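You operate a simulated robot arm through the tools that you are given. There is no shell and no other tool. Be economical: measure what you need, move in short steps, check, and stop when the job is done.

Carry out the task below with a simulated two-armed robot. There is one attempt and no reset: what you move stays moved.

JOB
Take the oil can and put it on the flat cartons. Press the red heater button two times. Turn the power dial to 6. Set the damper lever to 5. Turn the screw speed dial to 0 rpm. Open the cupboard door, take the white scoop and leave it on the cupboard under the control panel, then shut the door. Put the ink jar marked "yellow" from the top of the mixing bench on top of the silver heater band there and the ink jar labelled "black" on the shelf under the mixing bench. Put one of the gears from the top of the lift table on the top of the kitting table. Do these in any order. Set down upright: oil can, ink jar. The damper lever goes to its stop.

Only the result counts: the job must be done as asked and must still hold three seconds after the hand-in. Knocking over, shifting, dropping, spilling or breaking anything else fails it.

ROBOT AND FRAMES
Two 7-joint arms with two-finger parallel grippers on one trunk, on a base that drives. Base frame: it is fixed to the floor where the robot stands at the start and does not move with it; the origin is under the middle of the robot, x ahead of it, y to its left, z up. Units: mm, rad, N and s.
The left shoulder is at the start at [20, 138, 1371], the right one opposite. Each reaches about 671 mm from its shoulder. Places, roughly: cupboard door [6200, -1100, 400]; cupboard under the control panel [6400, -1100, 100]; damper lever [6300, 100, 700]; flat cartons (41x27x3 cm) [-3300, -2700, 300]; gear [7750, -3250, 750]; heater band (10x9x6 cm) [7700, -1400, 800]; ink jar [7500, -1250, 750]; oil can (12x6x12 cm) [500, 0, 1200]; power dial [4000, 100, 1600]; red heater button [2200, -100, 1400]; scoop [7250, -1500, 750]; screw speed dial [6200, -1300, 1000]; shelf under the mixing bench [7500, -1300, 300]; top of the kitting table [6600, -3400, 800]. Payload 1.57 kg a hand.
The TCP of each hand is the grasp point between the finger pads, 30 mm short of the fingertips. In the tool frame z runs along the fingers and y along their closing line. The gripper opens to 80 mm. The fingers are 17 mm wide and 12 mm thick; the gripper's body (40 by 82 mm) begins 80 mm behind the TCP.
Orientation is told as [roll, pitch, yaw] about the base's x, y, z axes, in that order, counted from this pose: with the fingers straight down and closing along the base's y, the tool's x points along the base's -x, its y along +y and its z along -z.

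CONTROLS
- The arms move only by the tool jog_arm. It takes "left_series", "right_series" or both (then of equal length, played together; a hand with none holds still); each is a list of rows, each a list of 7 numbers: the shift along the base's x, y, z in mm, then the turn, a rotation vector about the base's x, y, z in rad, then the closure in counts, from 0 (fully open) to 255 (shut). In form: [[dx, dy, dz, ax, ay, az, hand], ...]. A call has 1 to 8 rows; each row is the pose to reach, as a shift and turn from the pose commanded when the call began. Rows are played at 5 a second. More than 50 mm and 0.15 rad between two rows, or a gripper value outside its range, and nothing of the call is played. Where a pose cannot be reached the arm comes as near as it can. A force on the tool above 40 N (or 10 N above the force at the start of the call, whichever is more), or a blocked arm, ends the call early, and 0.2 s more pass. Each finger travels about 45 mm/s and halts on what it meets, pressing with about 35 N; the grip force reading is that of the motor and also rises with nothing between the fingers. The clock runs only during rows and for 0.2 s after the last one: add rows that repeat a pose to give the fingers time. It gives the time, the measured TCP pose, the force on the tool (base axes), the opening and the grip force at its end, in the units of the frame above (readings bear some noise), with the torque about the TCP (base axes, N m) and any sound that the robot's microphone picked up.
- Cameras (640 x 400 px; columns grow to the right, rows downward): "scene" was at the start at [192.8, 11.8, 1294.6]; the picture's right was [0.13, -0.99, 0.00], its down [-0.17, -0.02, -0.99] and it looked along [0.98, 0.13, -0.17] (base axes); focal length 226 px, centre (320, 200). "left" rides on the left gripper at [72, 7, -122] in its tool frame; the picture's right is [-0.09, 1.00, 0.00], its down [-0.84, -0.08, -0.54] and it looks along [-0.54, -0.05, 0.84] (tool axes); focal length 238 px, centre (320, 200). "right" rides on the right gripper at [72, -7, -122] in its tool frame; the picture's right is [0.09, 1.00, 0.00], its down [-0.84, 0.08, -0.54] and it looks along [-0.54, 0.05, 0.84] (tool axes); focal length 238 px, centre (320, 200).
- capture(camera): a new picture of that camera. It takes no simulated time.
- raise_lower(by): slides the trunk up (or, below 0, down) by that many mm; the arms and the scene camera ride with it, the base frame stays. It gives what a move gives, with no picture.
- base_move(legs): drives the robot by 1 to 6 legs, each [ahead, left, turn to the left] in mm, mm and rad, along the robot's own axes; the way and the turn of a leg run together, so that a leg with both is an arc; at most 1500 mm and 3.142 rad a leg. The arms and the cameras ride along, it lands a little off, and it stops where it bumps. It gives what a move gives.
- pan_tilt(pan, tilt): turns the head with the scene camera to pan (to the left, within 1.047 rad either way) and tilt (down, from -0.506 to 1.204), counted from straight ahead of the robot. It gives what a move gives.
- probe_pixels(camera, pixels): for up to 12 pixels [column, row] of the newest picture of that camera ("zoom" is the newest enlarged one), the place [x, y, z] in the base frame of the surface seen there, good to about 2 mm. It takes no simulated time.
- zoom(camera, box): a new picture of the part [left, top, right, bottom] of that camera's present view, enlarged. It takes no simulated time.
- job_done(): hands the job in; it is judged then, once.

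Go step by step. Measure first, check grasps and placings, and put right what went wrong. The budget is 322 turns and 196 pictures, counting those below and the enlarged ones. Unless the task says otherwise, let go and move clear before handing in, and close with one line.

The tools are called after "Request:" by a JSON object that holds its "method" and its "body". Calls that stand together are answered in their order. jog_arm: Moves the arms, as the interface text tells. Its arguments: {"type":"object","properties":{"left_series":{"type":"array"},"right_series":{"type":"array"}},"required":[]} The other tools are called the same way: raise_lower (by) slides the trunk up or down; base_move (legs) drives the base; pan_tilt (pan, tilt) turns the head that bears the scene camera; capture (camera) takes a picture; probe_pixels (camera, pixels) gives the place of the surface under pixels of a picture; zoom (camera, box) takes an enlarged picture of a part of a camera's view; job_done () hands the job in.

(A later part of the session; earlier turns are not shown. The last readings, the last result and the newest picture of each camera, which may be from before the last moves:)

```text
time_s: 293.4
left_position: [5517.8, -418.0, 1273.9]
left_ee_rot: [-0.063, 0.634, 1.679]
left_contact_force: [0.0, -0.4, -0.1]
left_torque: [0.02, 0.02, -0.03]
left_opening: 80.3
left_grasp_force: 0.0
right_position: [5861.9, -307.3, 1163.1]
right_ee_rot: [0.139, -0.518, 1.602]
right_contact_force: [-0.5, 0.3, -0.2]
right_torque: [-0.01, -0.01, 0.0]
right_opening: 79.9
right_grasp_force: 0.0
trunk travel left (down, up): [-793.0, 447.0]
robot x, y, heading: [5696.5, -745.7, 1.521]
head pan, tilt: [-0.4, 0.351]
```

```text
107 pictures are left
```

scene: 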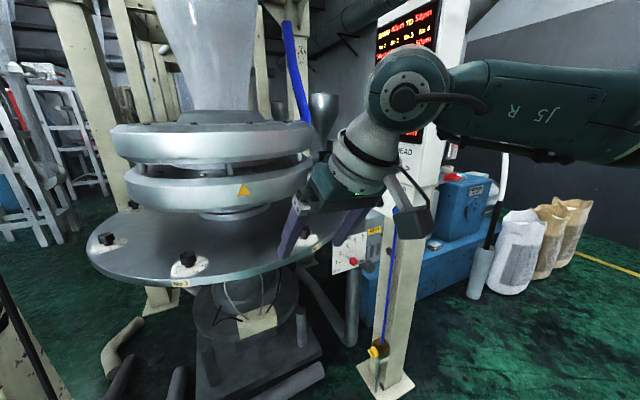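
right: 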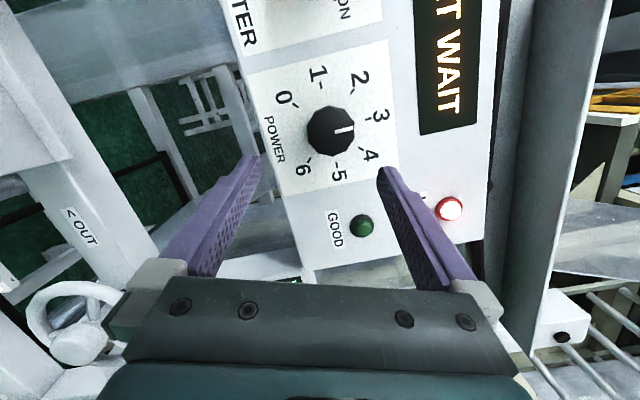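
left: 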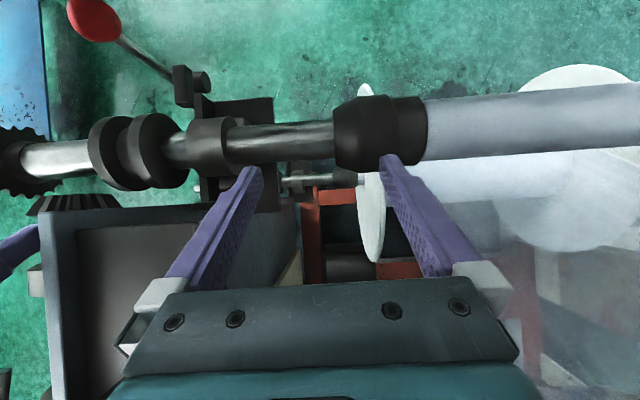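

Request:
{"method": "pan_tilt", "body": {"pan": 0.75, "tilt": 0.3}}

Request:
{"method": "capture", "body": {"camera": "scene"}}

```text
time_s: 294.8
left_position: [5517.9, -418.1, 1273.3]
left_ee_rot: [-0.063, 0.633, 1.676]
left_contact_force: [0.6, -0.2, 0.1]
left_torque: [0.01, 0.0, -0.04]
left_opening: 79.9
left_grasp_force: 0.1
right_position: [5861.8, -307.4, 1164.1]
right_ee_rot: [0.137, -0.517, 1.604]
right_contact_force: [-0.1, -0.4, -0.2]
right_torque: [0.02, -0.04, -0.02]
right_opening: 79.9
right_grasp_force: 0.1
trunk travel left (down, up): [-793.0, 447.0]
robot x, y, heading: [5702.3, -748.9, 1.516]
head pan, tilt: [0.75, 0.3]
```

```text
106 pictures are left
```

scene: 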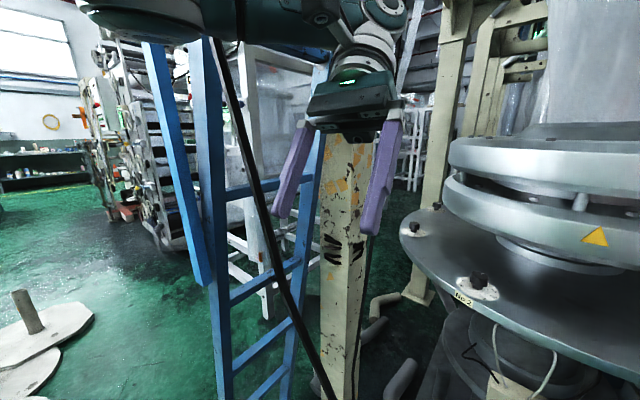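

Request:
{"method": "probe_pixels", "body": {"camera": "scene", "pixels": [[205, 150], [165, 150], [225, 90], [258, 190], [285, 290], [318, 380], [320, 100], [300, 30], [230, 45], [215, 45], [300, 200]]}}

```text
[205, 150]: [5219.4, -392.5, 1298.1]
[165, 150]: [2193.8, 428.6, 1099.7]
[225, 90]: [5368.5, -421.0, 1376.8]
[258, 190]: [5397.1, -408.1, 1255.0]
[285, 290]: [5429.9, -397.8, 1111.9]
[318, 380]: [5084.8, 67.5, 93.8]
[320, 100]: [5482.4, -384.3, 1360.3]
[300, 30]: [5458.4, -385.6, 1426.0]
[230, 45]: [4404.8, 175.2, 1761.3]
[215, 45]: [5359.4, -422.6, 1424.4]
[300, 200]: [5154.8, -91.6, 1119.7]
```

The hanging cable lies against my left forearm. I'll back off, turn further left (heading ≈2.2) so that arm is south of the cable, and pass that way.

Request:
{"method": "base_move", "body": {"legs": [[-70, 0, 0], [0, 0, 0.68]]}}

Request:
{"method": "base_move", "body": {"legs": [[0, -160, 0], [0, -160, 0]]}}

```text
time_s: 296.5
left_position: [5478.4, -509.5, 1272.8]
left_ee_rot: [-0.066, 0.635, 1.787]
left_contact_force: [0.3, 0.3, 0.1]
left_torque: [-0.02, -0.02, -0.04]
left_opening: 80.1
left_grasp_force: 0.0
right_position: [5807.5, -361.4, 1163.1]
right_ee_rot: [0.135, -0.516, 1.715]
right_contact_force: [0.5, 0.4, -0.1]
right_torque: [0.02, 0.03, -0.01]
right_opening: 79.9
right_grasp_force: 0.0
trunk travel left (down, up): [-793.0, 447.0]
robot x, y, heading: [5694.0, -816.1, 1.629]
head pan, tilt: [0.75, 0.3]
stopped in leg 2: the robot was blocked; the commanded pose is now the measured one
```

```text
time_s: 297.2
left_position: [5479.7, -509.3, 1273.2]
left_ee_rot: [-0.064, 0.635, 1.782]
left_contact_force: [0.0, -0.1, 0.5]
left_torque: [0.02, 0.02, 0.0]
left_opening: 80.2
left_grasp_force: 0.1
right_position: [5810.9, -361.3, 1164.2]
right_ee_rot: [0.133, -0.517, 1.714]
right_contact_force: [0.0, -0.7, -0.3]
right_torque: [0.02, 0.01, 0.02]
right_opening: 79.7
right_grasp_force: 0.1
trunk travel left (down, up): [-793.0, 447.0]
robot x, y, heading: [5698.6, -817.4, 1.63]
head pan, tilt: [0.75, 0.3]
stopped in leg 1: the robot was blocked; the commanded pose is now the measured one
```

Both turning and sliding right are blocked; I need to see what's at my right.

Request:
{"method": "pan_tilt", "body": {"pan": -1.0, "tilt": 0.3}}

Request:
{"method": "capture", "body": {"camera": "scene"}}

```text
time_s: 299.0
left_position: [5480.2, -508.6, 1273.2]
left_ee_rot: [-0.065, 0.634, 1.786]
left_contact_force: [-0.7, 1.2, -0.6]
left_torque: [0.04, -0.04, -0.01]
left_opening: 80.0
left_grasp_force: 0.1
right_position: [5808.4, -360.8, 1164.2]
right_ee_rot: [0.134, -0.516, 1.712]
right_contact_force: [0.6, 0.0, -0.2]
right_torque: [0.0, 0.03, -0.04]
right_opening: 80.0
right_grasp_force: 0.0
trunk travel left (down, up): [-793.0, 447.0]
robot x, y, heading: [5696.9, -816.3, 1.623]
head pan, tilt: [-1.0, 0.3]
```

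```text
105 pictures are left
```

scene: 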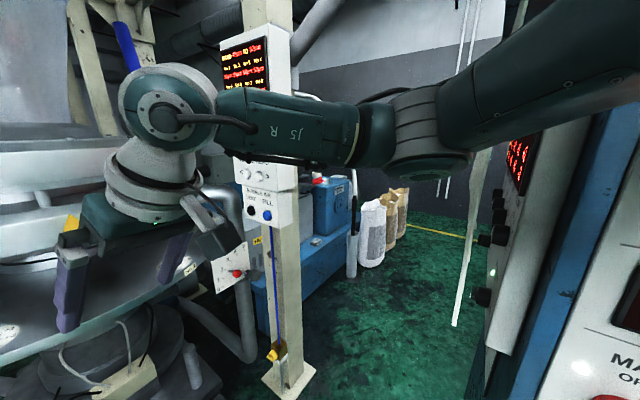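

Request:
{"method": "probe_pixels", "body": {"camera": "scene", "pixels": [[490, 100], [470, 250], [457, 315], [480, 180], [430, 150], [520, 60], [350, 130], [500, 220], [485, 295], [560, 200], [450, 190], [575, 110]]}}

```text
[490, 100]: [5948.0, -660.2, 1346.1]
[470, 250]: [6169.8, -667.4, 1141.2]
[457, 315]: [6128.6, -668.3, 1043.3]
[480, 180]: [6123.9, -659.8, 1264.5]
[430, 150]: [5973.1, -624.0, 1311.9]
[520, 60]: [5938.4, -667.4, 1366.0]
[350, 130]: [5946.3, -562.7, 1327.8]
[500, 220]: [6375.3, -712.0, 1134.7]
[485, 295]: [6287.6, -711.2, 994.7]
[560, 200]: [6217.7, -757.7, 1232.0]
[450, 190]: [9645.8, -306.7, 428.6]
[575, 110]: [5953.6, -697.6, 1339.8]
```

Request:
{"method": "pan_tilt", "body": {"pan": -0.6, "tilt": 1.2}}

Request:
{"method": "capture", "body": {"camera": "scene"}}

Request:
{"method": "pan_tilt", "body": {"pan": 0.7, "tilt": 1.1}}

Request:
{"method": "capture", "body": {"camera": "scene"}}

```text
time_s: 300.2
left_position: [5479.3, -508.1, 1272.6]
left_ee_rot: [-0.066, 0.635, 1.784]
left_contact_force: [0.1, -0.4, -0.2]
left_torque: [-0.01, 0.0, 0.03]
left_opening: 80.1
left_grasp_force: 0.0
right_position: [5809.2, -362.2, 1163.5]
right_ee_rot: [0.135, -0.517, 1.713]
right_contact_force: [0.2, 0.0, 0.6]
right_torque: [0.01, 0.01, 0.02]
right_opening: 79.9
right_grasp_force: 0.1
trunk travel left (down, up): [-793.0, 447.0]
robot x, y, heading: [5695.8, -817.0, 1.626]
head pan, tilt: [-0.6, 1.201]
```

```text
104 pictures are left
```

scene: 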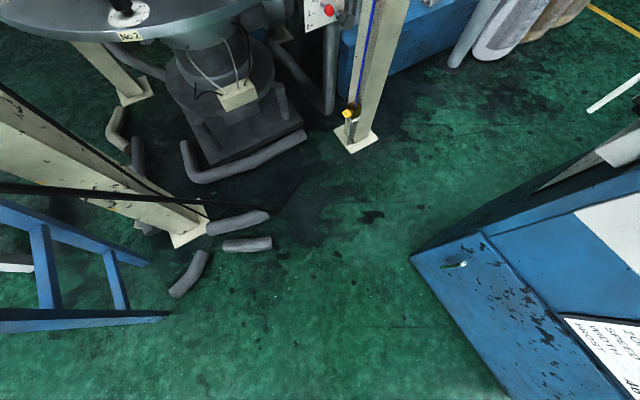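

```text
time_s: 301.6
left_position: [5480.0, -508.7, 1272.9]
left_ee_rot: [-0.065, 0.633, 1.785]
left_contact_force: [-0.5, 0.9, -0.1]
left_torque: [0.02, -0.01, 0.0]
left_opening: 80.0
left_grasp_force: 0.1
right_position: [5809.7, -361.7, 1163.9]
right_ee_rot: [0.135, -0.517, 1.712]
right_contact_force: [0.2, -0.3, 0.1]
right_torque: [0.0, 0.03, 0.02]
right_opening: 79.8
right_grasp_force: 0.1
trunk travel left (down, up): [-793.0, 447.0]
robot x, y, heading: [5696.7, -816.4, 1.63]
head pan, tilt: [0.7, 1.1]
```

```text
103 pictures are left
```

scene: 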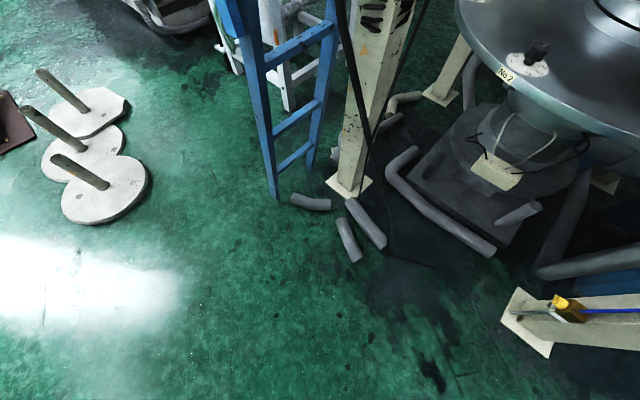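

The floor is clear, so it's an arm link. I'll look at my left arm.

Request:
{"method": "pan_tilt", "body": {"pan": 1.047, "tilt": 0.0}}

Request:
{"method": "capture", "body": {"camera": "scene"}}

Request:
{"method": "probe_pixels", "body": {"camera": "scene", "pixels": [[60, 150], [150, 170], [200, 170], [250, 200], [120, 90], [300, 100], [340, 100], [380, 120], [30, 250], [220, 120], [100, 250], [420, 150]]}}

```text
time_s: 303.0
left_position: [5479.9, -509.7, 1273.9]
left_ee_rot: [-0.063, 0.632, 1.784]
left_contact_force: [0.3, 0.4, 0.7]
left_torque: [-0.03, 0.01, -0.01]
left_opening: 80.2
left_grasp_force: 0.1
right_position: [5808.6, -362.2, 1165.0]
right_ee_rot: [0.133, -0.516, 1.711]
right_contact_force: [1.0, 0.5, -0.4]
right_torque: [-0.01, 0.03, 0.01]
right_opening: 80.3
right_grasp_force: 0.1
trunk travel left (down, up): [-793.0, 447.0]
robot x, y, heading: [5693.1, -816.3, 1.632]
head pan, tilt: [1.047, 0.0]
```

```text
102 pictures are left
```

scene: 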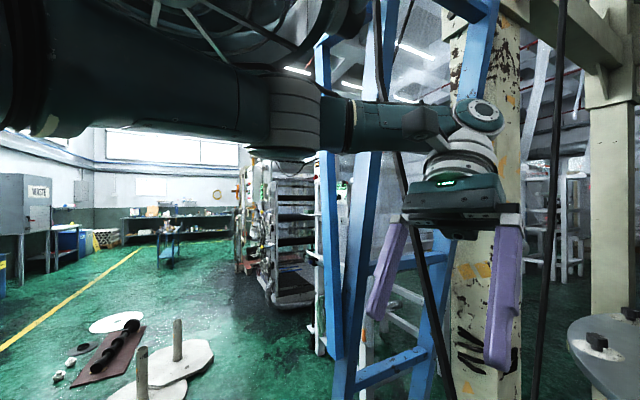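

```text
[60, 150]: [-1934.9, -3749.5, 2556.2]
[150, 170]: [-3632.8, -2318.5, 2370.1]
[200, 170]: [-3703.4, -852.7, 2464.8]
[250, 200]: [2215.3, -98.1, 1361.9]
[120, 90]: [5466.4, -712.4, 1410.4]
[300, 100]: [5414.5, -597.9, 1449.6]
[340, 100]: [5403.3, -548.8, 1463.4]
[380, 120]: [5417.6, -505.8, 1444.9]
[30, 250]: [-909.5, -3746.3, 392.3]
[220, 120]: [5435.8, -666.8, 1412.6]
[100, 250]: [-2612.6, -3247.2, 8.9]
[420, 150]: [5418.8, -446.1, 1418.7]
```

Request:
{"method": "probe_pixels", "body": {"camera": "scene", "pixels": [[556, 150], [545, 260], [562, 40], [538, 360], [438, 330], [425, 270], [400, 170], [377, 60], [345, 200], [330, 250], [375, 200]]}}

```text
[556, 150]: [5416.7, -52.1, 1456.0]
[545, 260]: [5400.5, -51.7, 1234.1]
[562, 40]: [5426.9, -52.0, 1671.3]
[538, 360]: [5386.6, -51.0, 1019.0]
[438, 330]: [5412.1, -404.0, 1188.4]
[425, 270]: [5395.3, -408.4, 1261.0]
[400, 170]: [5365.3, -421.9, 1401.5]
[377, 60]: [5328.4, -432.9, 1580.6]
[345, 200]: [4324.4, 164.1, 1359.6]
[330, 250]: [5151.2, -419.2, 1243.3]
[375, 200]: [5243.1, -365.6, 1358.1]
```

The left wrist is resting on the cable ((5365,−422,1400)). I'll back straight away 120 mm first, then retry the turn.

Request:
{"method": "base_move", "body": {"legs": [[-130, 0, 0]]}}

Request:
{"method": "base_move", "body": {"legs": [[0, 0, 0.6]]}}

```text
time_s: 304.3
left_position: [5475.0, -634.9, 1279.5]
left_ee_rot: [-0.045, 0.621, 1.796]
left_contact_force: [-0.7, 0.4, -0.2]
left_torque: [0.0, -0.02, 0.0]
left_opening: 79.9
left_grasp_force: 0.1
right_position: [5802.6, -486.1, 1165.9]
right_ee_rot: [0.154, -0.526, 1.705]
right_contact_force: [0.0, 0.0, 0.5]
right_torque: [-0.01, -0.01, -0.02]
right_opening: 80.1
right_grasp_force: 0.0
trunk travel left (down, up): [-793.0, 447.0]
robot x, y, heading: [5697.2, -945.6, 1.633]
head pan, tilt: [1.047, 0.0]
```

```text
time_s: 305.7
left_position: [5455.3, -651.3, 1274.4]
left_ee_rot: [-0.057, 0.631, 1.838]
left_contact_force: [0.2, 0.3, -0.9]
left_torque: [0.01, 0.0, -0.03]
left_opening: 80.0
left_grasp_force: 0.1
right_position: [5775.8, -487.9, 1164.5]
right_ee_rot: [0.143, -0.52, 1.76]
right_contact_force: [-0.9, -0.5, 0.1]
right_torque: [0.02, 0.02, -0.02]
right_opening: 80.1
right_grasp_force: 0.1
trunk travel left (down, up): [-793.0, 447.0]
robot x, y, heading: [5689.8, -946.4, 1.679]
head pan, tilt: [1.047, 0.0]
stopped in leg 1: the robot was blocked; the commanded pose is now the measured one
```

Request:
{"method": "pan_tilt", "body": {"pan": -1.047, "tilt": 0.0}}

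Request:
{"method": "capture", "body": {"camera": "scene"}}

Request:
{"method": "probe_pixels", "body": {"camera": "scene", "pixels": [[400, 200], [450, 220], [500, 150], [540, 100], [600, 150], [630, 300], [560, 330], [480, 60], [420, 60], [600, 20], [500, 300], [460, 270]]}}

```text
time_s: 307.7
left_position: [5453.9, -653.5, 1276.3]
left_ee_rot: [-0.053, 0.632, 1.84]
left_contact_force: [0.0, -0.2, -0.1]
left_torque: [-0.01, 0.0, 0.03]
left_opening: 80.0
left_grasp_force: 0.1
right_position: [5773.8, -488.9, 1163.4]
right_ee_rot: [0.148, -0.518, 1.759]
right_contact_force: [0.1, 0.4, 0.6]
right_torque: [-0.05, 0.01, -0.01]
right_opening: 79.9
right_grasp_force: 0.1
trunk travel left (down, up): [-793.0, 447.0]
robot x, y, heading: [5692.6, -946.6, 1.68]
head pan, tilt: [-1.047, 0.0]
```

```text
101 pictures are left
```

scene: 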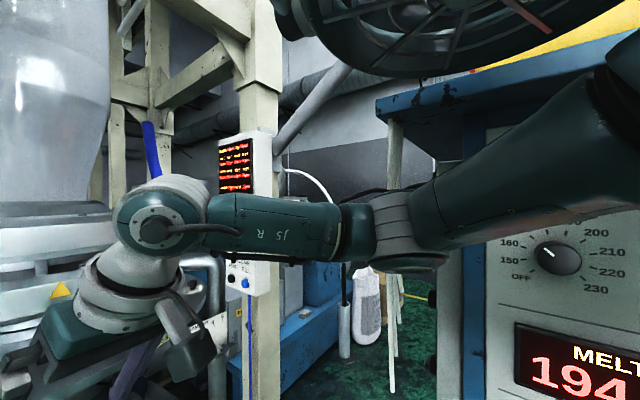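

```text
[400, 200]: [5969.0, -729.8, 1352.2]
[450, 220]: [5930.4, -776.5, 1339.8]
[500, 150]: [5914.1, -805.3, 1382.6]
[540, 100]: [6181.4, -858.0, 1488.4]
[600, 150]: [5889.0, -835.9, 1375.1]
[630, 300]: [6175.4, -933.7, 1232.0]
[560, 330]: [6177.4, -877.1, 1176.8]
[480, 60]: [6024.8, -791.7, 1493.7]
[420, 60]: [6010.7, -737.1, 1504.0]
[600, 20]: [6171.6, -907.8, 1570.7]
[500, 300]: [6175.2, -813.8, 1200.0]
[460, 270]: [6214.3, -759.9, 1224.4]
```

Request:
{"method": "base_move", "body": {"legs": [[-60, 150, 0]]}}

Request:
{"method": "base_move", "body": {"legs": [[0, 0, 0.5]]}}

```text
time_s: 309.1
left_position: [5323.6, -728.2, 1273.0]
left_ee_rot: [-0.069, 0.634, 1.832]
left_contact_force: [-0.3, 0.3, -0.7]
left_torque: [-0.03, 0.03, 0.06]
left_opening: 80.0
left_grasp_force: 0.1
right_position: [5645.5, -563.1, 1164.3]
right_ee_rot: [0.131, -0.516, 1.765]
right_contact_force: [-0.4, -0.3, 0.4]
right_torque: [-0.04, 0.0, 0.0]
right_opening: 80.2
right_grasp_force: 0.0
trunk travel left (down, up): [-793.0, 447.0]
robot x, y, heading: [5553.3, -1016.4, 1.682]
head pan, tilt: [-1.047, 0.0]
```

```text
time_s: 310.9
left_position: [5210.2, -871.5, 1272.2]
left_ee_rot: [-0.069, 0.633, 2.326]
left_contact_force: [0.3, 0.5, 0.2]
left_torque: [0.0, 0.01, 0.02]
left_opening: 80.1
left_grasp_force: 0.1
right_position: [5415.2, -574.1, 1165.0]
right_ee_rot: [0.131, -0.514, 2.261]
right_contact_force: [0.7, -0.3, 0.0]
right_torque: [0.0, -0.03, -0.03]
right_opening: 80.0
right_grasp_force: 0.0
trunk travel left (down, up): [-793.0, 447.0]
robot x, y, heading: [5554.4, -1021.2, 2.171]
head pan, tilt: [-1.047, 0.0]
```

Turning is free here, so the right elbow was meeting the cabinet's roof edge (x≈6015). I'll lower the trunk 350 mm (also needed for the damper), then go around keeping clear of the cable.

Request:
{"method": "raise_lower", "body": {"by": -350}}

Request:
{"method": "base_move", "body": {"legs": [[-93, -174, 0]]}}

Request:
{"method": "base_move", "body": {"legs": [[233, -280, 0]]}}

```text
time_s: 314.4
left_position: [5209.8, -870.9, 922.0]
left_ee_rot: [-0.07, 0.635, 2.325]
left_contact_force: [-0.4, -1.0, -0.2]
left_torque: [-0.03, 0.01, -0.02]
left_opening: 79.8
left_grasp_force: 0.1
right_position: [5416.2, -573.7, 815.5]
right_ee_rot: [0.131, -0.517, 2.26]
right_contact_force: [0.0, 0.5, -0.9]
right_torque: [0.0, 0.0, -0.01]
right_opening: 79.9
right_grasp_force: 0.1
trunk travel left (down, up): [-443.0, 797.0]
robot x, y, heading: [5552.3, -1024.5, 2.169]
head pan, tilt: [-1.047, 0.0]
```

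```text
time_s: 316.1
left_position: [5362.6, -851.1, 927.1]
left_ee_rot: [-0.042, 0.626, 2.328]
left_contact_force: [-0.1, 1.4, 0.2]
left_torque: [-0.01, -0.02, 0.01]
left_opening: 80.0
left_grasp_force: 0.1
right_position: [5569.1, -558.6, 813.4]
right_ee_rot: [0.155, -0.525, 2.235]
right_contact_force: [0.4, -0.2, 0.0]
right_torque: [0.0, 0.02, 0.01]
right_opening: 80.2
right_grasp_force: 0.1
trunk travel left (down, up): [-443.0, 797.0]
robot x, y, heading: [5720.0, -998.2, 2.159]
head pan, tilt: [-1.047, 0.0]
stopped in leg 1: the robot was blocked; the commanded pose is now the measured one
```

```text
time_s: 317.0
left_position: [5365.5, -838.7, 925.1]
left_ee_rot: [-0.033, 0.633, 2.31]
left_contact_force: [0.9, -0.2, -0.6]
left_torque: [-0.03, 0.01, 0.01]
left_opening: 80.1
left_grasp_force: 0.1
right_position: [5580.2, -551.5, 805.9]
right_ee_rot: [0.164, -0.514, 2.208]
right_contact_force: [0.1, 0.6, 0.0]
right_torque: [-0.01, 0.0, 0.02]
right_opening: 80.1
right_grasp_force: 0.0
trunk travel left (down, up): [-443.0, 797.0]
robot x, y, heading: [5723.6, -986.7, 2.136]
head pan, tilt: [-1.047, 0.0]
stopped in leg 1: the robot was blocked; the commanded pose is now the measured one
```

Still blocked at x≈5720 even with lower arms. I'll test which direction is free: first straight +y.

Request:
{"method": "base_move", "body": {"legs": [[84, -54, 0]]}}

Request:
{"method": "base_move", "body": {"legs": [[84, -54, 0]]}}

```text
time_s: 318.2
left_position: [5359.6, -730.9, 933.2]
left_ee_rot: [-0.033, 0.62, 2.316]
left_contact_force: [-0.1, 0.3, -0.1]
left_torque: [0.02, -0.01, -0.03]
left_opening: 80.2
left_grasp_force: 0.1
right_position: [5570.6, -442.5, 815.8]
right_ee_rot: [0.165, -0.528, 2.213]
right_contact_force: [-1.0, 0.0, -0.3]
right_torque: [0.0, 0.0, 0.04]
right_opening: 80.1
right_grasp_force: 0.0
trunk travel left (down, up): [-443.0, 797.0]
robot x, y, heading: [5726.4, -884.3, 2.139]
head pan, tilt: [-1.047, 0.0]
```

```text
time_s: 319.5
left_position: [5369.2, -606.9, 928.1]
left_ee_rot: [-0.066, 0.615, 2.302]
left_contact_force: [-0.3, -1.3, -0.4]
left_torque: [-0.05, -0.01, -0.01]
left_opening: 80.1
left_grasp_force: 0.1
right_position: [5580.8, -313.5, 821.2]
right_ee_rot: [0.134, -0.536, 2.232]
right_contact_force: [-0.3, 1.7, -0.8]
right_torque: [-0.07, 0.01, 0.0]
right_opening: 80.2
right_grasp_force: 0.1
trunk travel left (down, up): [-443.0, 797.0]
robot x, y, heading: [5720.4, -778.6, 2.151]
head pan, tilt: [-1.047, 0.0]
stopped in leg 1: the robot was blocked; the commanded pose is now the measured one
```

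Request:
{"method": "pan_tilt", "body": {"pan": -0.2, "tilt": 0.5}}

Request:
{"method": "capture", "body": {"camera": "scene"}}

```text
time_s: 320.6
left_position: [5368.1, -598.6, 931.7]
left_ee_rot: [-0.07, 0.609, 2.299]
left_contact_force: [0.5, 0.6, -0.3]
left_torque: [0.02, -0.03, -0.01]
left_opening: 80.0
left_grasp_force: 0.0
right_position: [5580.3, -305.3, 826.7]
right_ee_rot: [0.132, -0.542, 2.232]
right_contact_force: [0.3, -0.1, -0.9]
right_torque: [0.01, 0.0, 0.01]
right_opening: 80.1
right_grasp_force: 0.0
trunk travel left (down, up): [-443.0, 797.0]
robot x, y, heading: [5725.1, -778.8, 2.146]
head pan, tilt: [-0.201, 0.499]
```

```text
100 pictures are left
```

scene: 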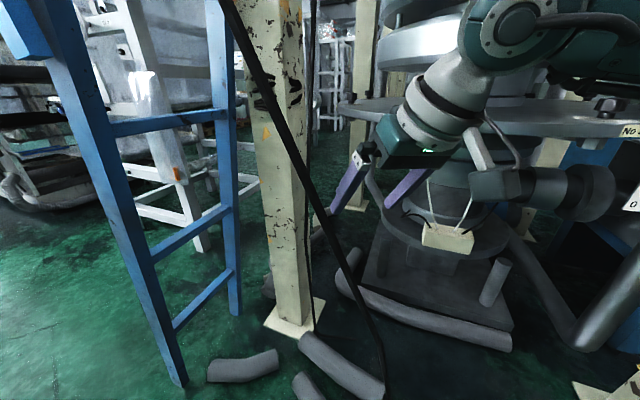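

Request:
{"method": "probe_pixels", "body": {"camera": "scene", "pixels": [[340, 370], [305, 388], [240, 368], [385, 385], [370, 320], [320, 205], [430, 320], [180, 380], [355, 285], [600, 390]]}}

```text
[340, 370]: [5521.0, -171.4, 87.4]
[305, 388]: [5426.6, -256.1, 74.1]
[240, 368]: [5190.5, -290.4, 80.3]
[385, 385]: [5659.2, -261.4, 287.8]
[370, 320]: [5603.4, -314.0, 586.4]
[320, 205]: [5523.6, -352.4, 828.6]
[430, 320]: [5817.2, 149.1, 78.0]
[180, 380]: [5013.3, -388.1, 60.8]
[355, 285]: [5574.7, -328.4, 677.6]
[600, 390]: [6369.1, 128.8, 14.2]
```

Request:
{"method": "base_move", "body": {"legs": [[-25, 17, 0]]}}

Request:
{"method": "base_move", "body": {"legs": [[-33, -50, 0]]}}

```text
time_s: 321.5
left_position: [5360.1, -626.8, 934.6]
left_ee_rot: [-0.064, 0.601, 2.302]
left_contact_force: [-0.9, 1.9, 0.9]
left_torque: [-0.13, -0.12, -0.04]
left_opening: 80.0
left_grasp_force: 0.1
right_position: [5571.8, -331.9, 826.8]
right_ee_rot: [0.133, -0.551, 2.231]
right_contact_force: [-0.1, 0.6, -0.1]
right_torque: [0.01, -0.02, 0.01]
right_opening: 80.0
right_grasp_force: 0.1
trunk travel left (down, up): [-443.0, 797.0]
robot x, y, heading: [5725.9, -814.3, 2.149]
head pan, tilt: [-0.201, 0.499]
```

```text
time_s: 322.2
left_position: [5358.6, -639.5, 931.0]
left_ee_rot: [-0.06, 0.611, 2.326]
left_contact_force: [-0.8, 0.1, 0.0]
left_torque: [0.0, 0.0, 0.0]
left_opening: 79.9
left_grasp_force: 0.0
right_position: [5562.6, -340.4, 823.4]
right_ee_rot: [0.139, -0.54, 2.252]
right_contact_force: [0.2, -0.2, -0.3]
right_torque: [0.0, 0.0, -0.03]
right_opening: 79.8
right_grasp_force: 0.1
trunk travel left (down, up): [-443.0, 797.0]
robot x, y, heading: [5719.5, -804.7, 2.165]
head pan, tilt: [-0.201, 0.499]
stopped in leg 1: the robot was blocked; the commanded pose is now the measured one
```

+x is blocked here whatever I do. I'll leave the damper for later (perhaps from the other side) and first do the screw-speed dial on the cabinet. Backing west and facing the panel.

Request:
{"method": "base_move", "body": {"legs": [[82, 210, 0]]}}

Request:
{"method": "base_move", "body": {"legs": [[0, 0, -2.165]]}}

```text
time_s: 323.9
left_position: [5159.2, -703.4, 922.0]
left_ee_rot: [-0.066, 0.637, 2.316]
left_contact_force: [0.7, -0.1, 0.4]
left_torque: [-0.02, -0.02, -0.01]
left_opening: 79.9
left_grasp_force: 0.0
right_position: [5367.3, -410.1, 813.0]
right_ee_rot: [0.131, -0.517, 2.251]
right_contact_force: [-0.8, 0.4, 0.3]
right_torque: [0.01, 0.0, -0.02]
right_opening: 80.1
right_grasp_force: 0.1
trunk travel left (down, up): [-443.0, 797.0]
robot x, y, heading: [5498.4, -859.5, 2.16]
head pan, tilt: [-0.201, 0.499]
```

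```text
time_s: 329.4
left_position: [5811.4, -656.3, 922.1]
left_ee_rot: [-0.066, 0.635, 0.179]
left_contact_force: [0.0, -0.4, 0.3]
left_torque: [0.0, -0.01, 0.03]
left_opening: 80.1
left_grasp_force: 0.0
right_position: [5948.1, -991.5, 813.7]
right_ee_rot: [0.128, -0.517, 0.109]
right_contact_force: [-0.9, 0.7, -0.3]
right_torque: [0.02, -0.02, 0.0]
right_opening: 80.1
right_grasp_force: 0.1
trunk travel left (down, up): [-443.0, 797.0]
robot x, y, heading: [5496.8, -856.7, 0.024]
head pan, tilt: [-0.201, 0.499]
```

Request:
{"method": "base_move", "body": {"legs": [[0, -180, 0]]}}

Request:
{"method": "pan_tilt", "body": {"pan": -0.35, "tilt": 0.15}}

Request:
{"method": "capture", "body": {"camera": "scene"}}

```text
time_s: 330.9
left_position: [5816.9, -831.1, 921.7]
left_ee_rot: [-0.069, 0.635, 0.172]
left_contact_force: [-0.6, 0.5, 0.4]
left_torque: [0.04, 0.01, -0.01]
left_opening: 80.3
left_grasp_force: 0.0
right_position: [5950.7, -1164.5, 813.9]
right_ee_rot: [0.129, -0.518, 0.106]
right_contact_force: [-0.6, -0.5, 0.5]
right_torque: [0.02, -0.02, 0.02]
right_opening: 80.1
right_grasp_force: 0.1
trunk travel left (down, up): [-443.0, 797.0]
robot x, y, heading: [5499.9, -1032.8, 0.022]
head pan, tilt: [-0.201, 0.499]
```

```text
time_s: 331.7
left_position: [5817.5, -830.5, 921.3]
left_ee_rot: [-0.067, 0.635, 0.173]
left_contact_force: [0.3, 0.2, 0.3]
left_torque: [-0.03, -0.02, 0.01]
left_opening: 80.0
left_grasp_force: 0.1
right_position: [5951.6, -1165.0, 813.7]
right_ee_rot: [0.128, -0.516, 0.11]
right_contact_force: [0.6, -0.3, -0.4]
right_torque: [0.02, 0.01, -0.01]
right_opening: 79.9
right_grasp_force: 0.1
trunk travel left (down, up): [-443.0, 797.0]
robot x, y, heading: [5501.3, -1030.1, 0.023]
head pan, tilt: [-0.351, 0.15]
```

```text
99 pictures are left
```

scene: 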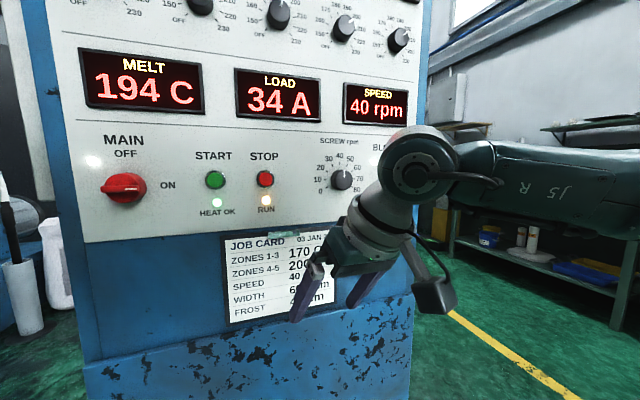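

Request:
{"method": "zoom", "body": {"camera": "scene", "box": [290, 130, 380, 210]}}

Request:
{"method": "probe_pixels", "body": {"camera": "scene", "pixels": [[342, 180], [341, 190], [351, 182], [334, 181], [325, 195], [358, 170], [320, 178], [110, 188], [265, 180], [120, 325], [380, 350], [250, 350]]}}

```text
5.00 times, centred on (335, 170) of scene
```

zoom: 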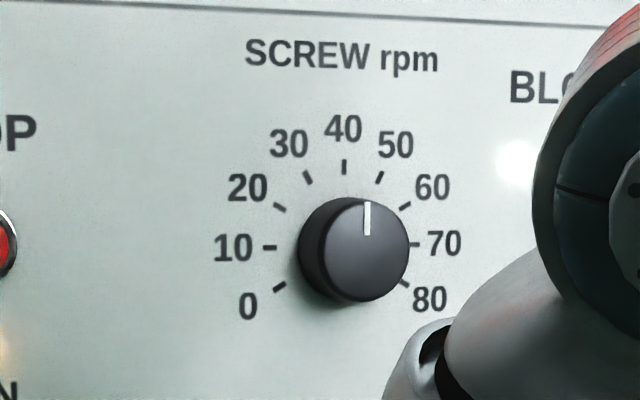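

```text
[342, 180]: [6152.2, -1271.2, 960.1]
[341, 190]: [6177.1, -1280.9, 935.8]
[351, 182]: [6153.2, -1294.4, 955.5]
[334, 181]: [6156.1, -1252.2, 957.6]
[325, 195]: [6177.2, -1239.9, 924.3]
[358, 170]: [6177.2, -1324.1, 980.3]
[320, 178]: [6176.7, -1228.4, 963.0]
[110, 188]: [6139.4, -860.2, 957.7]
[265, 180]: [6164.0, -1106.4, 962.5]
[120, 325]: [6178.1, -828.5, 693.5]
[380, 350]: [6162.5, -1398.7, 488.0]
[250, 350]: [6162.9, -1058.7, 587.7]
```

The knob is at 40; axis ≈(y −1276.5, z 959.5), face x≈6152. 0 is 120° counter-clockwise. I'll adopt the body stance that worked at the other dial (body turned 0.31 to the right).

Request:
{"method": "base_move", "body": {"legs": [[-12, 18, 0], [0, 0, -0.333]]}}

```text
time_s: 333.6
left_position: [5850.4, -923.5, 921.8]
left_ee_rot: [-0.066, 0.634, -0.149]
left_contact_force: [0.7, -0.8, -0.4]
left_torque: [-0.02, 0.03, 0.02]
left_opening: 80.1
left_grasp_force: 0.1
right_position: [5874.1, -1284.1, 814.2]
right_ee_rot: [0.129, -0.517, -0.213]
right_contact_force: [0.7, 0.9, -0.5]
right_torque: [-0.03, 0.02, 0.01]
right_opening: 79.9
right_grasp_force: 0.0
trunk travel left (down, up): [-443.0, 797.0]
robot x, y, heading: [5490.7, -1016.4, -0.302]
head pan, tilt: [-0.351, 0.15]
```

Request:
{"method": "jog_arm", "body": {"right_series": [[32, 1, 5, 0, -0.127, 0, 0], [63, 2, 14, 0, -0.254, 0, 0], [93, 3, 28, 0, -0.381, 0, 0], [122, 4, 48, 0, -0.508, 0, 0], [150, 5, 75, 0, -0.635, 0, 0], [176, 6, 108, 0, -0.762, 0, 0], [198, 7, 146, 0, -0.89, 0, 0], [198, 7, 146, 0, -0.89, 0, 0]]}}

Request:
{"method": "capture", "body": {"camera": "right"}}

```text
time_s: 335.4
left_position: [5850.8, -924.0, 921.2]
left_ee_rot: [-0.066, 0.636, -0.148]
left_contact_force: [-0.1, 0.7, 0.1]
left_torque: [0.04, -0.03, -0.01]
left_opening: 80.0
left_grasp_force: 0.1
right_position: [6071.5, -1278.7, 962.9]
right_ee_rot: [0.89, -1.33, -0.88]
right_contact_force: [0.8, -0.2, 0.1]
right_torque: [0.01, 0.0, 0.0]
right_opening: 80.0
right_grasp_force: 0.1
trunk travel left (down, up): [-443.0, 797.0]
robot x, y, heading: [5486.0, -1015.6, -0.307]
head pan, tilt: [-0.351, 0.15]
```

```text
97 pictures are left
```

right: 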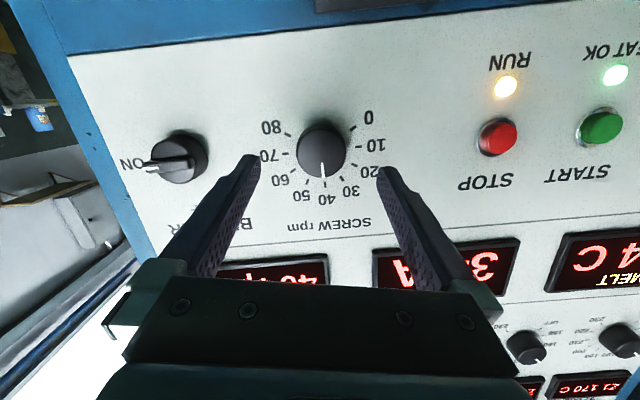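

In reach and well placed. Pre-roll clockwise by 2.2 rad (so I can turn counter-clockwise in one bite).

Request:
{"method": "jog_arm", "body": {"right_series": [[0, 0, 0, 0.148, 0, 0, 0], [0, 0, 0, 0.296, 0, 0, 0], [0, 0, 0, 0.444, 0, 0, 0], [0, 0, 0, 0.592, 0, 0, 0], [0, 0, 0, 0.74, 0, 0, 0], [0, 0, 0, 0.888, 0, 0, 0], [0, 0, 0, 1.036, 0, 0, 0], [0, 0, 0, 1.184, 0, 0, 0]]}}

Request:
{"method": "jog_arm", "body": {"right_series": [[0, 0, 0, 0.148, 0, 0, 0], [0, 0, 0, 0.296, 0, 0, 0], [0, 0, 0, 0.444, 0, 0, 0], [0, 0, 0, 0.592, 0, 0, 0], [0, 0, 0, 0.74, 0, 0, 0], [0, 0, 0, 0.888, 0, 0, 0], [0, 0, 0, 1.02, 0, 0, 0], [0, 0, 0, 1.02, 0, 0, 0]]}}

Request:
{"method": "capture", "body": {"camera": "right"}}

```text
time_s: 337.2
left_position: [5849.8, -922.8, 921.3]
left_ee_rot: [-0.066, 0.635, -0.148]
left_contact_force: [-0.1, -0.7, -1.0]
left_torque: [0.01, 0.01, 0.01]
left_opening: 80.0
left_grasp_force: 0.1
right_position: [6072.4, -1275.1, 960.8]
right_ee_rot: [1.535, -0.193, -1.414]
right_contact_force: [0.2, 0.2, 0.4]
right_torque: [0.02, 0.02, 0.0]
right_opening: 80.1
right_grasp_force: 0.0
trunk travel left (down, up): [-443.0, 797.0]
robot x, y, heading: [5488.9, -1015.4, -0.298]
head pan, tilt: [-0.351, 0.15]
```

```text
time_s: 339.0
left_position: [5850.6, -923.5, 922.4]
left_ee_rot: [-0.066, 0.635, -0.148]
left_contact_force: [-0.7, 0.5, 0.2]
left_torque: [0.01, -0.01, 0.02]
left_opening: 79.9
left_grasp_force: 0.2
right_position: [6071.0, -1277.0, 959.7]
right_ee_rot: [1.726, 0.809, -1.351]
right_contact_force: [-0.3, -0.2, -0.1]
right_torque: [-0.03, 0.0, -0.02]
right_opening: 80.0
right_grasp_force: 0.1
trunk travel left (down, up): [-443.0, 797.0]
robot x, y, heading: [5489.3, -1012.5, -0.306]
head pan, tilt: [-0.351, 0.15]
```

```text
96 pictures are left
```

right: 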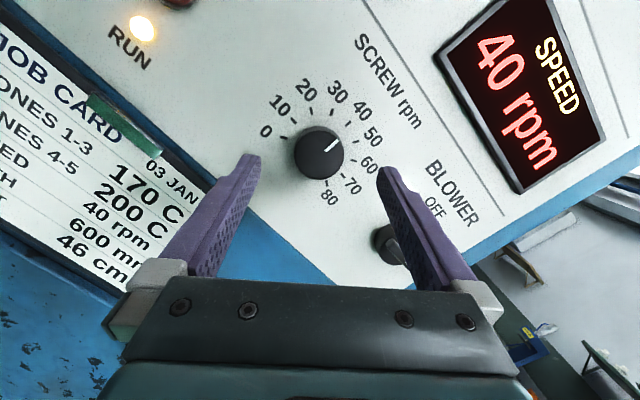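

Roll is ready (ψ≈2.39). Now advance: base 50 mm, then check.

Request:
{"method": "base_move", "body": {"legs": [[48, 15, 0]]}}

Request:
{"method": "capture", "body": {"camera": "right"}}

```text
time_s: 339.9
left_position: [5904.1, -922.7, 921.6]
left_ee_rot: [-0.065, 0.634, -0.147]
left_contact_force: [-0.3, -0.9, -0.6]
left_torque: [-0.05, 0.03, -0.01]
left_opening: 80.2
left_grasp_force: 0.0
right_position: [6123.8, -1277.7, 960.4]
right_ee_rot: [1.728, 0.808, -1.349]
right_contact_force: [0.5, -0.9, -0.4]
right_torque: [-0.01, 0.05, -0.01]
right_opening: 79.9
right_grasp_force: 0.0
trunk travel left (down, up): [-443.0, 797.0]
robot x, y, heading: [5543.2, -1015.2, -0.302]
head pan, tilt: [-0.351, 0.15]
```

```text
95 pictures are left
```

right: 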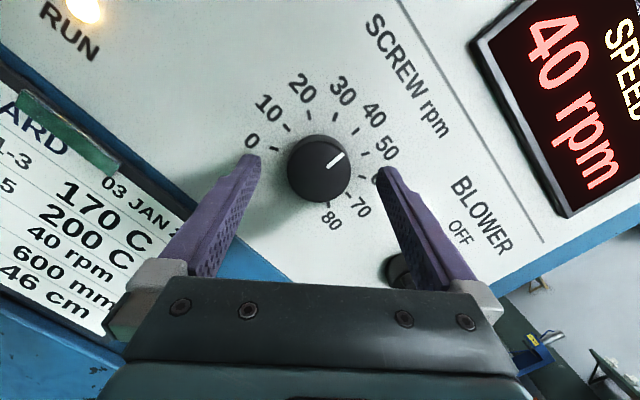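

Centred. Advance 17 mm and close.

Request:
{"method": "jog_arm", "body": {"right_series": [[8, 0, -1, 0, 0, 0, 0], [17, 0, -1, 0, 0, 0, 0], [17, 0, -1, 0, 0, 0, 150], [17, 0, -1, 0, 0, 0, 255], [17, 0, -1, 0, 0, 0, 255], [17, 0, -1, 0, 0, 0, 255], [17, 0, -1, 0, 0, 0, 255]]}}

```text
time_s: 341.5
left_position: [5903.5, -924.3, 921.4]
left_ee_rot: [-0.067, 0.635, -0.15]
left_contact_force: [-0.6, 0.0, -0.3]
left_torque: [0.0, 0.02, 0.01]
left_opening: 80.0
left_grasp_force: 0.1
right_position: [6141.1, -1277.0, 958.2]
right_ee_rot: [1.729, 0.808, -1.349]
right_contact_force: [-2.2, -0.5, 3.6]
right_torque: [0.02, -0.06, -0.03]
right_opening: 45.7
right_grasp_force: 39.9
trunk travel left (down, up): [-443.0, 797.0]
robot x, y, heading: [5543.7, -1016.4, -0.306]
head pan, tilt: [-0.351, 0.15]
```

Clean grip (45.7 mm, low forces). Turning counter-clockwise, first half.

Request:
{"method": "jog_arm", "body": {"right_series": [[0, -0.2, 0.3, -0.131, 0, 0, 255], [0, -0.4, 0.6, -0.262, 0, 0, 255], [0, -0.6, 1, -0.393, 0, 0, 255], [0, -0.8, 1.3, -0.524, 0, 0, 255], [0, -0.8, 1.7, -0.655, 0, 0, 255], [0, -0.8, 2.1, -0.786, 0, 0, 255], [0, -0.8, 2.5, -0.917, 0, 0, 255], [0, -0.8, 2.9, -1.047, 0, 0, 255]]}}

Request:
{"method": "jog_arm", "body": {"right_series": [[0, 0.2, 0.4, -0.131, 0, 0, 255], [0, 0.4, 0.8, -0.262, 0, 0, 255], [0, 0.6, 1.1, -0.393, 0, 0, 255], [0, 0.8, 1.4, -0.524, 0, 0, 255], [0, 1.1, 1.6, -0.655, 0, 0, 255], [0, 1.5, 1.8, -0.786, 0, 0, 255], [0, 1.8, 2, -0.917, 0, 0, 255], [0, 2.1, 2.1, -1.047, 0, 0, 255]]}}

Request:
{"method": "zoom", "body": {"camera": "right", "box": [220, 60, 420, 260]}}

```text
time_s: 343.3
left_position: [5903.7, -923.2, 922.7]
left_ee_rot: [-0.067, 0.635, -0.148]
left_contact_force: [-0.3, 0.4, 0.1]
left_torque: [-0.02, -0.02, 0.0]
left_opening: 80.0
left_grasp_force: 0.1
right_position: [6140.3, -1278.1, 960.9]
right_ee_rot: [1.528, -0.227, -1.415]
right_contact_force: [7.3, -0.4, -5.8]
right_torque: [-0.02, -0.06, -0.74]
right_opening: 45.4
right_grasp_force: 45.3
trunk travel left (down, up): [-443.0, 797.0]
robot x, y, heading: [5542.4, -1012.6, -0.297]
head pan, tilt: [-0.351, 0.15]
```

```text
time_s: 345.1
left_position: [5904.2, -924.4, 921.0]
left_ee_rot: [-0.068, 0.632, -0.149]
left_contact_force: [-0.7, 0.6, -0.3]
left_torque: [0.0, -0.01, -0.02]
left_opening: 79.9
left_grasp_force: 0.1
right_position: [6140.9, -1277.3, 962.4]
right_ee_rot: [1.102, -1.241, -1.086]
right_contact_force: [10.9, -5.5, -10.8]
right_torque: [0.24, 0.25, -0.24]
right_opening: 45.4
right_grasp_force: 45.0
trunk travel left (down, up): [-443.0, 797.0]
robot x, y, heading: [5541.3, -1016.8, -0.3]
head pan, tilt: [-0.351, 0.15]
```

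```text
2.00 times, centred on (320, 160) of right
```

zoom: 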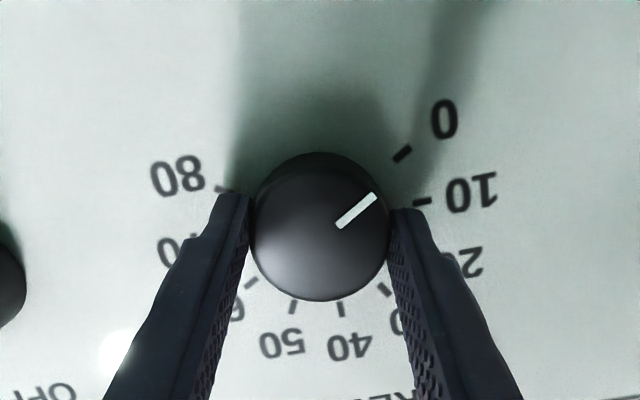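

The pointer is about 2–3° short of 0. I'll turn a little further, gently, to find the end stop.

Request:
{"method": "jog_arm", "body": {"right_series": [[0, 0, -0.5, -0.02, 0, 0, 255], [0, 0, -0.5, -0.045, 0, 0, 255], [0, 0, -0.5, -0.07, 0, 0, 255], [0, 0, -0.5, -0.07, 0, 0, 255]]}}

Request:
{"method": "zoom", "body": {"camera": "right", "box": [270, 90, 390, 210]}}

```text
time_s: 346.1
left_position: [5903.5, -924.8, 920.6]
left_ee_rot: [-0.068, 0.637, -0.147]
left_contact_force: [-0.1, -0.3, 0.1]
left_torque: [-0.02, -0.03, -0.01]
left_opening: 80.0
left_grasp_force: 0.0
right_position: [6140.8, -1276.6, 963.7]
right_ee_rot: [0.987, -1.3, -0.973]
right_contact_force: [1.3, -6.1, -3.2]
right_torque: [0.67, 0.06, -0.25]
right_opening: 45.7
right_grasp_force: 44.8
trunk travel left (down, up): [-443.0, 797.0]
robot x, y, heading: [5542.3, -1014.7, -0.299]
head pan, tilt: [-0.351, 0.15]
```

```text
3.33 times, centred on (330, 150) of right
```

zoom: 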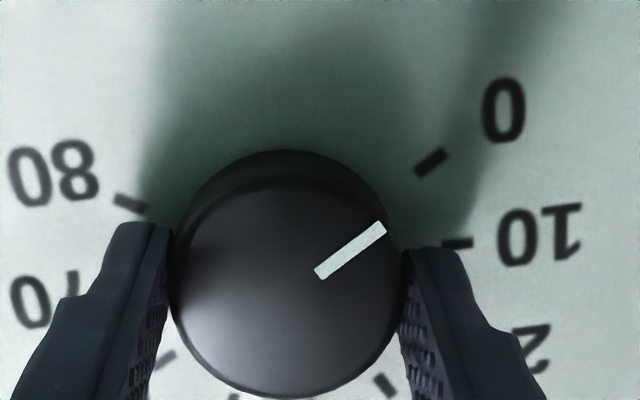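

At the stop (torque 0.67) and the pointer is parallel to the 0 tick. Release and withdraw.

Request:
{"method": "jog_arm", "body": {"right_series": [[0, -1, 0, 0.01, 0, 0, 200], [0, -1, 0, 0.01, 0, 0, 150], [0, -1, 0, 0.01, 0, 0, 0], [0, -1, 0, 0.01, 0, 0, 0], [0, -1, 0, 0.01, 0, 0, 0], [-35, -1, 0, 0, 0, 0, 0], [-75, -1, 0, 0, 0, 0, 0]]}}

Request:
{"method": "capture", "body": {"camera": "right"}}

```text
time_s: 347.7
left_position: [5903.3, -923.8, 920.0]
left_ee_rot: [-0.066, 0.636, -0.149]
left_contact_force: [0.3, -0.2, 0.4]
left_torque: [0.04, 0.0, -0.01]
left_opening: 79.9
left_grasp_force: 0.1
right_position: [6063.0, -1281.7, 961.3]
right_ee_rot: [0.973, -1.298, -0.965]
right_contact_force: [-0.1, 0.2, 0.5]
right_torque: [0.03, 0.0, 0.01]
right_opening: 80.0
right_grasp_force: 0.1
trunk travel left (down, up): [-443.0, 797.0]
robot x, y, heading: [5540.4, -1015.8, -0.304]
head pan, tilt: [-0.351, 0.15]
```

```text
92 pictures are left
```

right: 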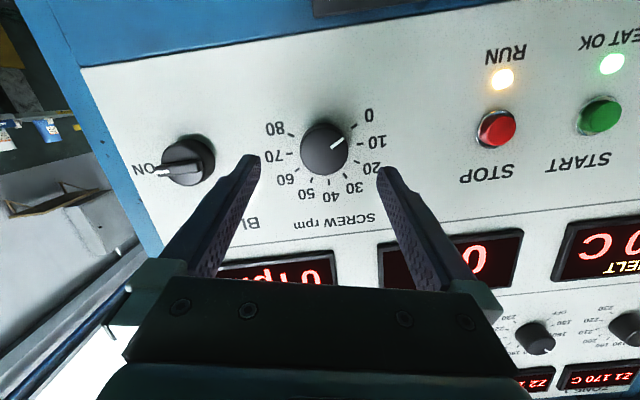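

The display now reads 0 rpm. Next I'll study the cupboard door: retract the hand and look down at it.

Request:
{"method": "jog_arm", "body": {"right_series": [[-30, 0, -10, 0, 0.13, 0, 0], [-60, 0, -20, 0, 0.26, 0, 0], [-90, 0, -40, 0, 0.39, 0, 0], [-115, 0, -65, 0, 0.52, 0, 0], [-140, 0, -95, 0, 0.65, 0, 0], [-160, 0, -125, 0, 0.78, 0, 0]]}}

Request:
{"method": "base_move", "body": {"legs": [[-200, 0, 0.3]]}}

Request:
{"method": "pan_tilt", "body": {"pan": -0.1, "tilt": 0.6}}

Request:
{"method": "capture", "body": {"camera": "scene"}}

```text
time_s: 349.1
left_position: [5904.5, -923.2, 921.3]
left_ee_rot: [-0.067, 0.636, -0.15]
left_contact_force: [0.3, 0.3, 0.7]
left_torque: [0.03, 0.04, -0.01]
left_opening: 80.0
left_grasp_force: 0.0
right_position: [5904.3, -1276.9, 839.7]
right_ee_rot: [0.193, -0.613, -0.276]
right_contact_force: [0.1, 1.1, -0.6]
right_torque: [0.0, 0.0, 0.0]
right_opening: 80.1
right_grasp_force: 0.0
trunk travel left (down, up): [-443.0, 797.0]
robot x, y, heading: [5545.6, -1012.8, -0.303]
head pan, tilt: [-0.351, 0.15]
```

```text
time_s: 350.7
left_position: [5660.1, -791.3, 921.4]
left_ee_rot: [-0.067, 0.637, 0.146]
left_contact_force: [0.5, -0.3, -0.6]
left_torque: [0.0, 0.02, -0.01]
left_opening: 80.1
left_grasp_force: 0.1
right_position: [5764.9, -1128.5, 840.7]
right_ee_rot: [0.192, -0.617, 0.02]
right_contact_force: [0.4, 0.2, 0.3]
right_torque: [0.01, 0.01, 0.03]
right_opening: 80.4
right_grasp_force: 0.0
trunk travel left (down, up): [-443.0, 797.0]
robot x, y, heading: [5342.9, -983.4, -0.002]
head pan, tilt: [-0.351, 0.15]
```

```text
time_s: 351.6
left_position: [5661.0, -790.8, 921.8]
left_ee_rot: [-0.066, 0.635, 0.146]
left_contact_force: [0.2, 0.6, 1.1]
left_torque: [0.01, -0.03, -0.01]
left_opening: 79.9
left_grasp_force: 0.1
right_position: [5764.5, -1129.3, 841.0]
right_ee_rot: [0.193, -0.616, 0.019]
right_contact_force: [0.3, -0.2, -0.1]
right_torque: [-0.02, -0.01, 0.0]
right_opening: 80.0
right_grasp_force: 0.0
trunk travel left (down, up): [-443.0, 797.0]
robot x, y, heading: [5344.2, -988.6, -0.005]
head pan, tilt: [-0.099, 0.6]
```

```text
91 pictures are left
```

scene: 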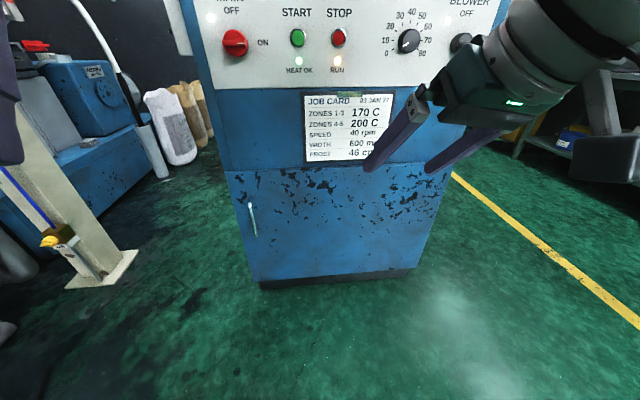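

Request:
{"method": "zoom", "body": {"camera": "scene", "box": [210, 150, 330, 300]}}

Request:
{"method": "probe_pixels", "body": {"camera": "scene", "pixels": [[252, 205], [253, 220], [256, 236], [262, 220], [228, 175], [400, 175], [420, 165], [262, 278], [410, 268], [320, 240], [250, 270], [130, 275]]}}

```text
2.67 times, centred on (270, 225) of scene
```

zoom: 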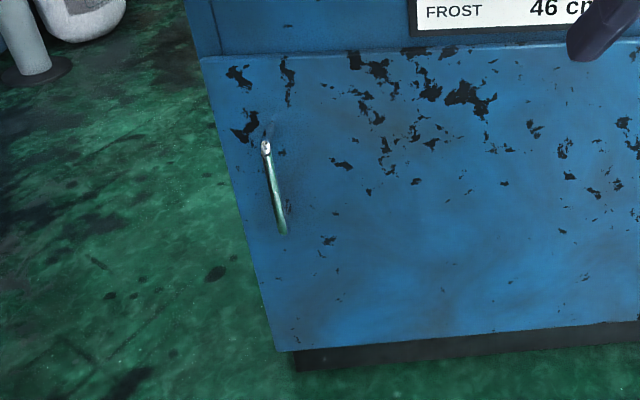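

```text
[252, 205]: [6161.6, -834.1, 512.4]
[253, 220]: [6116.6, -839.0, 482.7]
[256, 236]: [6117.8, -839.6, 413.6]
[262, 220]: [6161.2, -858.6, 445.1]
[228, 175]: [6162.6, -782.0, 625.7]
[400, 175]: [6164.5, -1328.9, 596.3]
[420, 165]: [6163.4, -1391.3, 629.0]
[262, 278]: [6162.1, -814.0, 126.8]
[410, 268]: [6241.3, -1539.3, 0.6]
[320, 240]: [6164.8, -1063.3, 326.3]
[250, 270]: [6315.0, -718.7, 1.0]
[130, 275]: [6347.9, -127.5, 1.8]
```

The door is the whole lower front (x=6162, y −782…−1430), with a vertical handle bar at x≈6117, y≈−839, z 413–510, so the hinge is at the right. I'll use the left hand: turn the body 0.31 left, and swing the left hand to point forward (+x).

Request:
{"method": "base_move", "body": {"legs": [[0, -112, 0], [0, 0, 0.315]]}}

Request:
{"method": "jog_arm", "body": {"left_series": [[-4, -6, 0, 0, 0, -0.115, 0], [-7, -11, 0, 0, 0, -0.23, 0], [-11, -16, 0, 0, 0, -0.345, 0], [-14, -21, 0, 0, 0, -0.46, 0]]}}

Request:
{"method": "jog_arm", "body": {"left_series": [[28, 0, -28, 0, -0.147, 0, 0], [59, 0, -51, 0, -0.294, 0, 0], [92, 0, -70, 0, -0.441, 0, 0], [125, 0, -83, 0, -0.588, 0, 0], [159, 0, -92, 0, -0.735, 0, 0], [192, 0, -95, 0, -0.882, 0, 0], [224, 0, -94, 0, -1.029, 0, 0]]}}

Request:
{"method": "jog_arm", "body": {"left_series": [[30, 0, 5, 0, -0.147, 0, 0], [58, 0, 15, 0, -0.294, 0, 0], [82, 0, 29, 0, -0.441, 0, 0], [103, 0, 46, 0, -0.588, 0, 0], [120, 0, 66, 0, -0.735, 0, 0], [132, 0, 88, 0, -0.882, 0, 0], [139, 0, 111, 0, -1.029, 0, 0]]}}

```text
time_s: 353.8
left_position: [5583.8, -810.3, 921.8]
left_ee_rot: [-0.065, 0.636, 0.468]
left_contact_force: [-0.3, 0.3, 0.0]
left_torque: [0.0, 0.03, -0.03]
left_opening: 79.9
left_grasp_force: 0.0
right_position: [5790.0, -1098.3, 841.3]
right_ee_rot: [0.192, -0.618, 0.339]
right_contact_force: [0.4, 0.0, 0.6]
right_torque: [-0.03, 0.02, -0.03]
right_opening: 80.1
right_grasp_force: 0.1
trunk travel left (down, up): [-443.0, 797.0]
robot x, y, heading: [5337.8, -1094.5, 0.314]
head pan, tilt: [-0.099, 0.6]
```

```text
time_s: 354.8
left_position: [5559.6, -827.8, 907.2]
left_ee_rot: [-0.094, 0.685, 0.013]
left_contact_force: [0.9, -0.3, 0.5]
left_torque: [-0.01, 0.02, -0.03]
left_opening: 80.0
left_grasp_force: 0.3
right_position: [5788.8, -1097.0, 840.9]
right_ee_rot: [0.192, -0.616, 0.341]
right_contact_force: [0.3, 0.4, 0.1]
right_torque: [0.0, 0.01, -0.02]
right_opening: 79.8
right_grasp_force: 0.0
trunk travel left (down, up): [-443.0, 797.0]
robot x, y, heading: [5340.7, -1096.7, 0.316]
head pan, tilt: [-0.099, 0.6]
```

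```text
time_s: 356.4
left_position: [5792.4, -832.1, 830.5]
left_ee_rot: [-0.074, -0.397, 0.008]
left_contact_force: [0.7, 0.5, -0.3]
left_torque: [0.0, 0.02, 0.0]
left_opening: 80.2
left_grasp_force: 0.0
right_position: [5789.4, -1097.8, 841.0]
right_ee_rot: [0.193, -0.617, 0.34]
right_contact_force: [-0.1, 1.1, 0.2]
right_torque: [0.0, 0.01, -0.01]
right_opening: 80.1
right_grasp_force: 0.0
trunk travel left (down, up): [-443.0, 797.0]
robot x, y, heading: [5338.5, -1093.0, 0.324]
head pan, tilt: [-0.099, 0.6]
```

```text
time_s: 358.0
left_position: [5932.5, -832.5, 939.7]
left_ee_rot: [-0.113, -1.425, 0.043]
left_contact_force: [-0.3, -0.2, -0.2]
left_torque: [0.06, 0.0, 0.0]
left_opening: 80.0
left_grasp_force: 0.1
right_position: [5788.8, -1096.9, 840.7]
right_ee_rot: [0.194, -0.617, 0.337]
right_contact_force: [0.8, -0.2, -0.7]
right_torque: [0.04, 0.0, 0.0]
right_opening: 80.1
right_grasp_force: 0.0
trunk travel left (down, up): [-443.0, 797.0]
robot x, y, heading: [5339.1, -1090.8, 0.318]
head pan, tilt: [-0.099, 0.6]
```

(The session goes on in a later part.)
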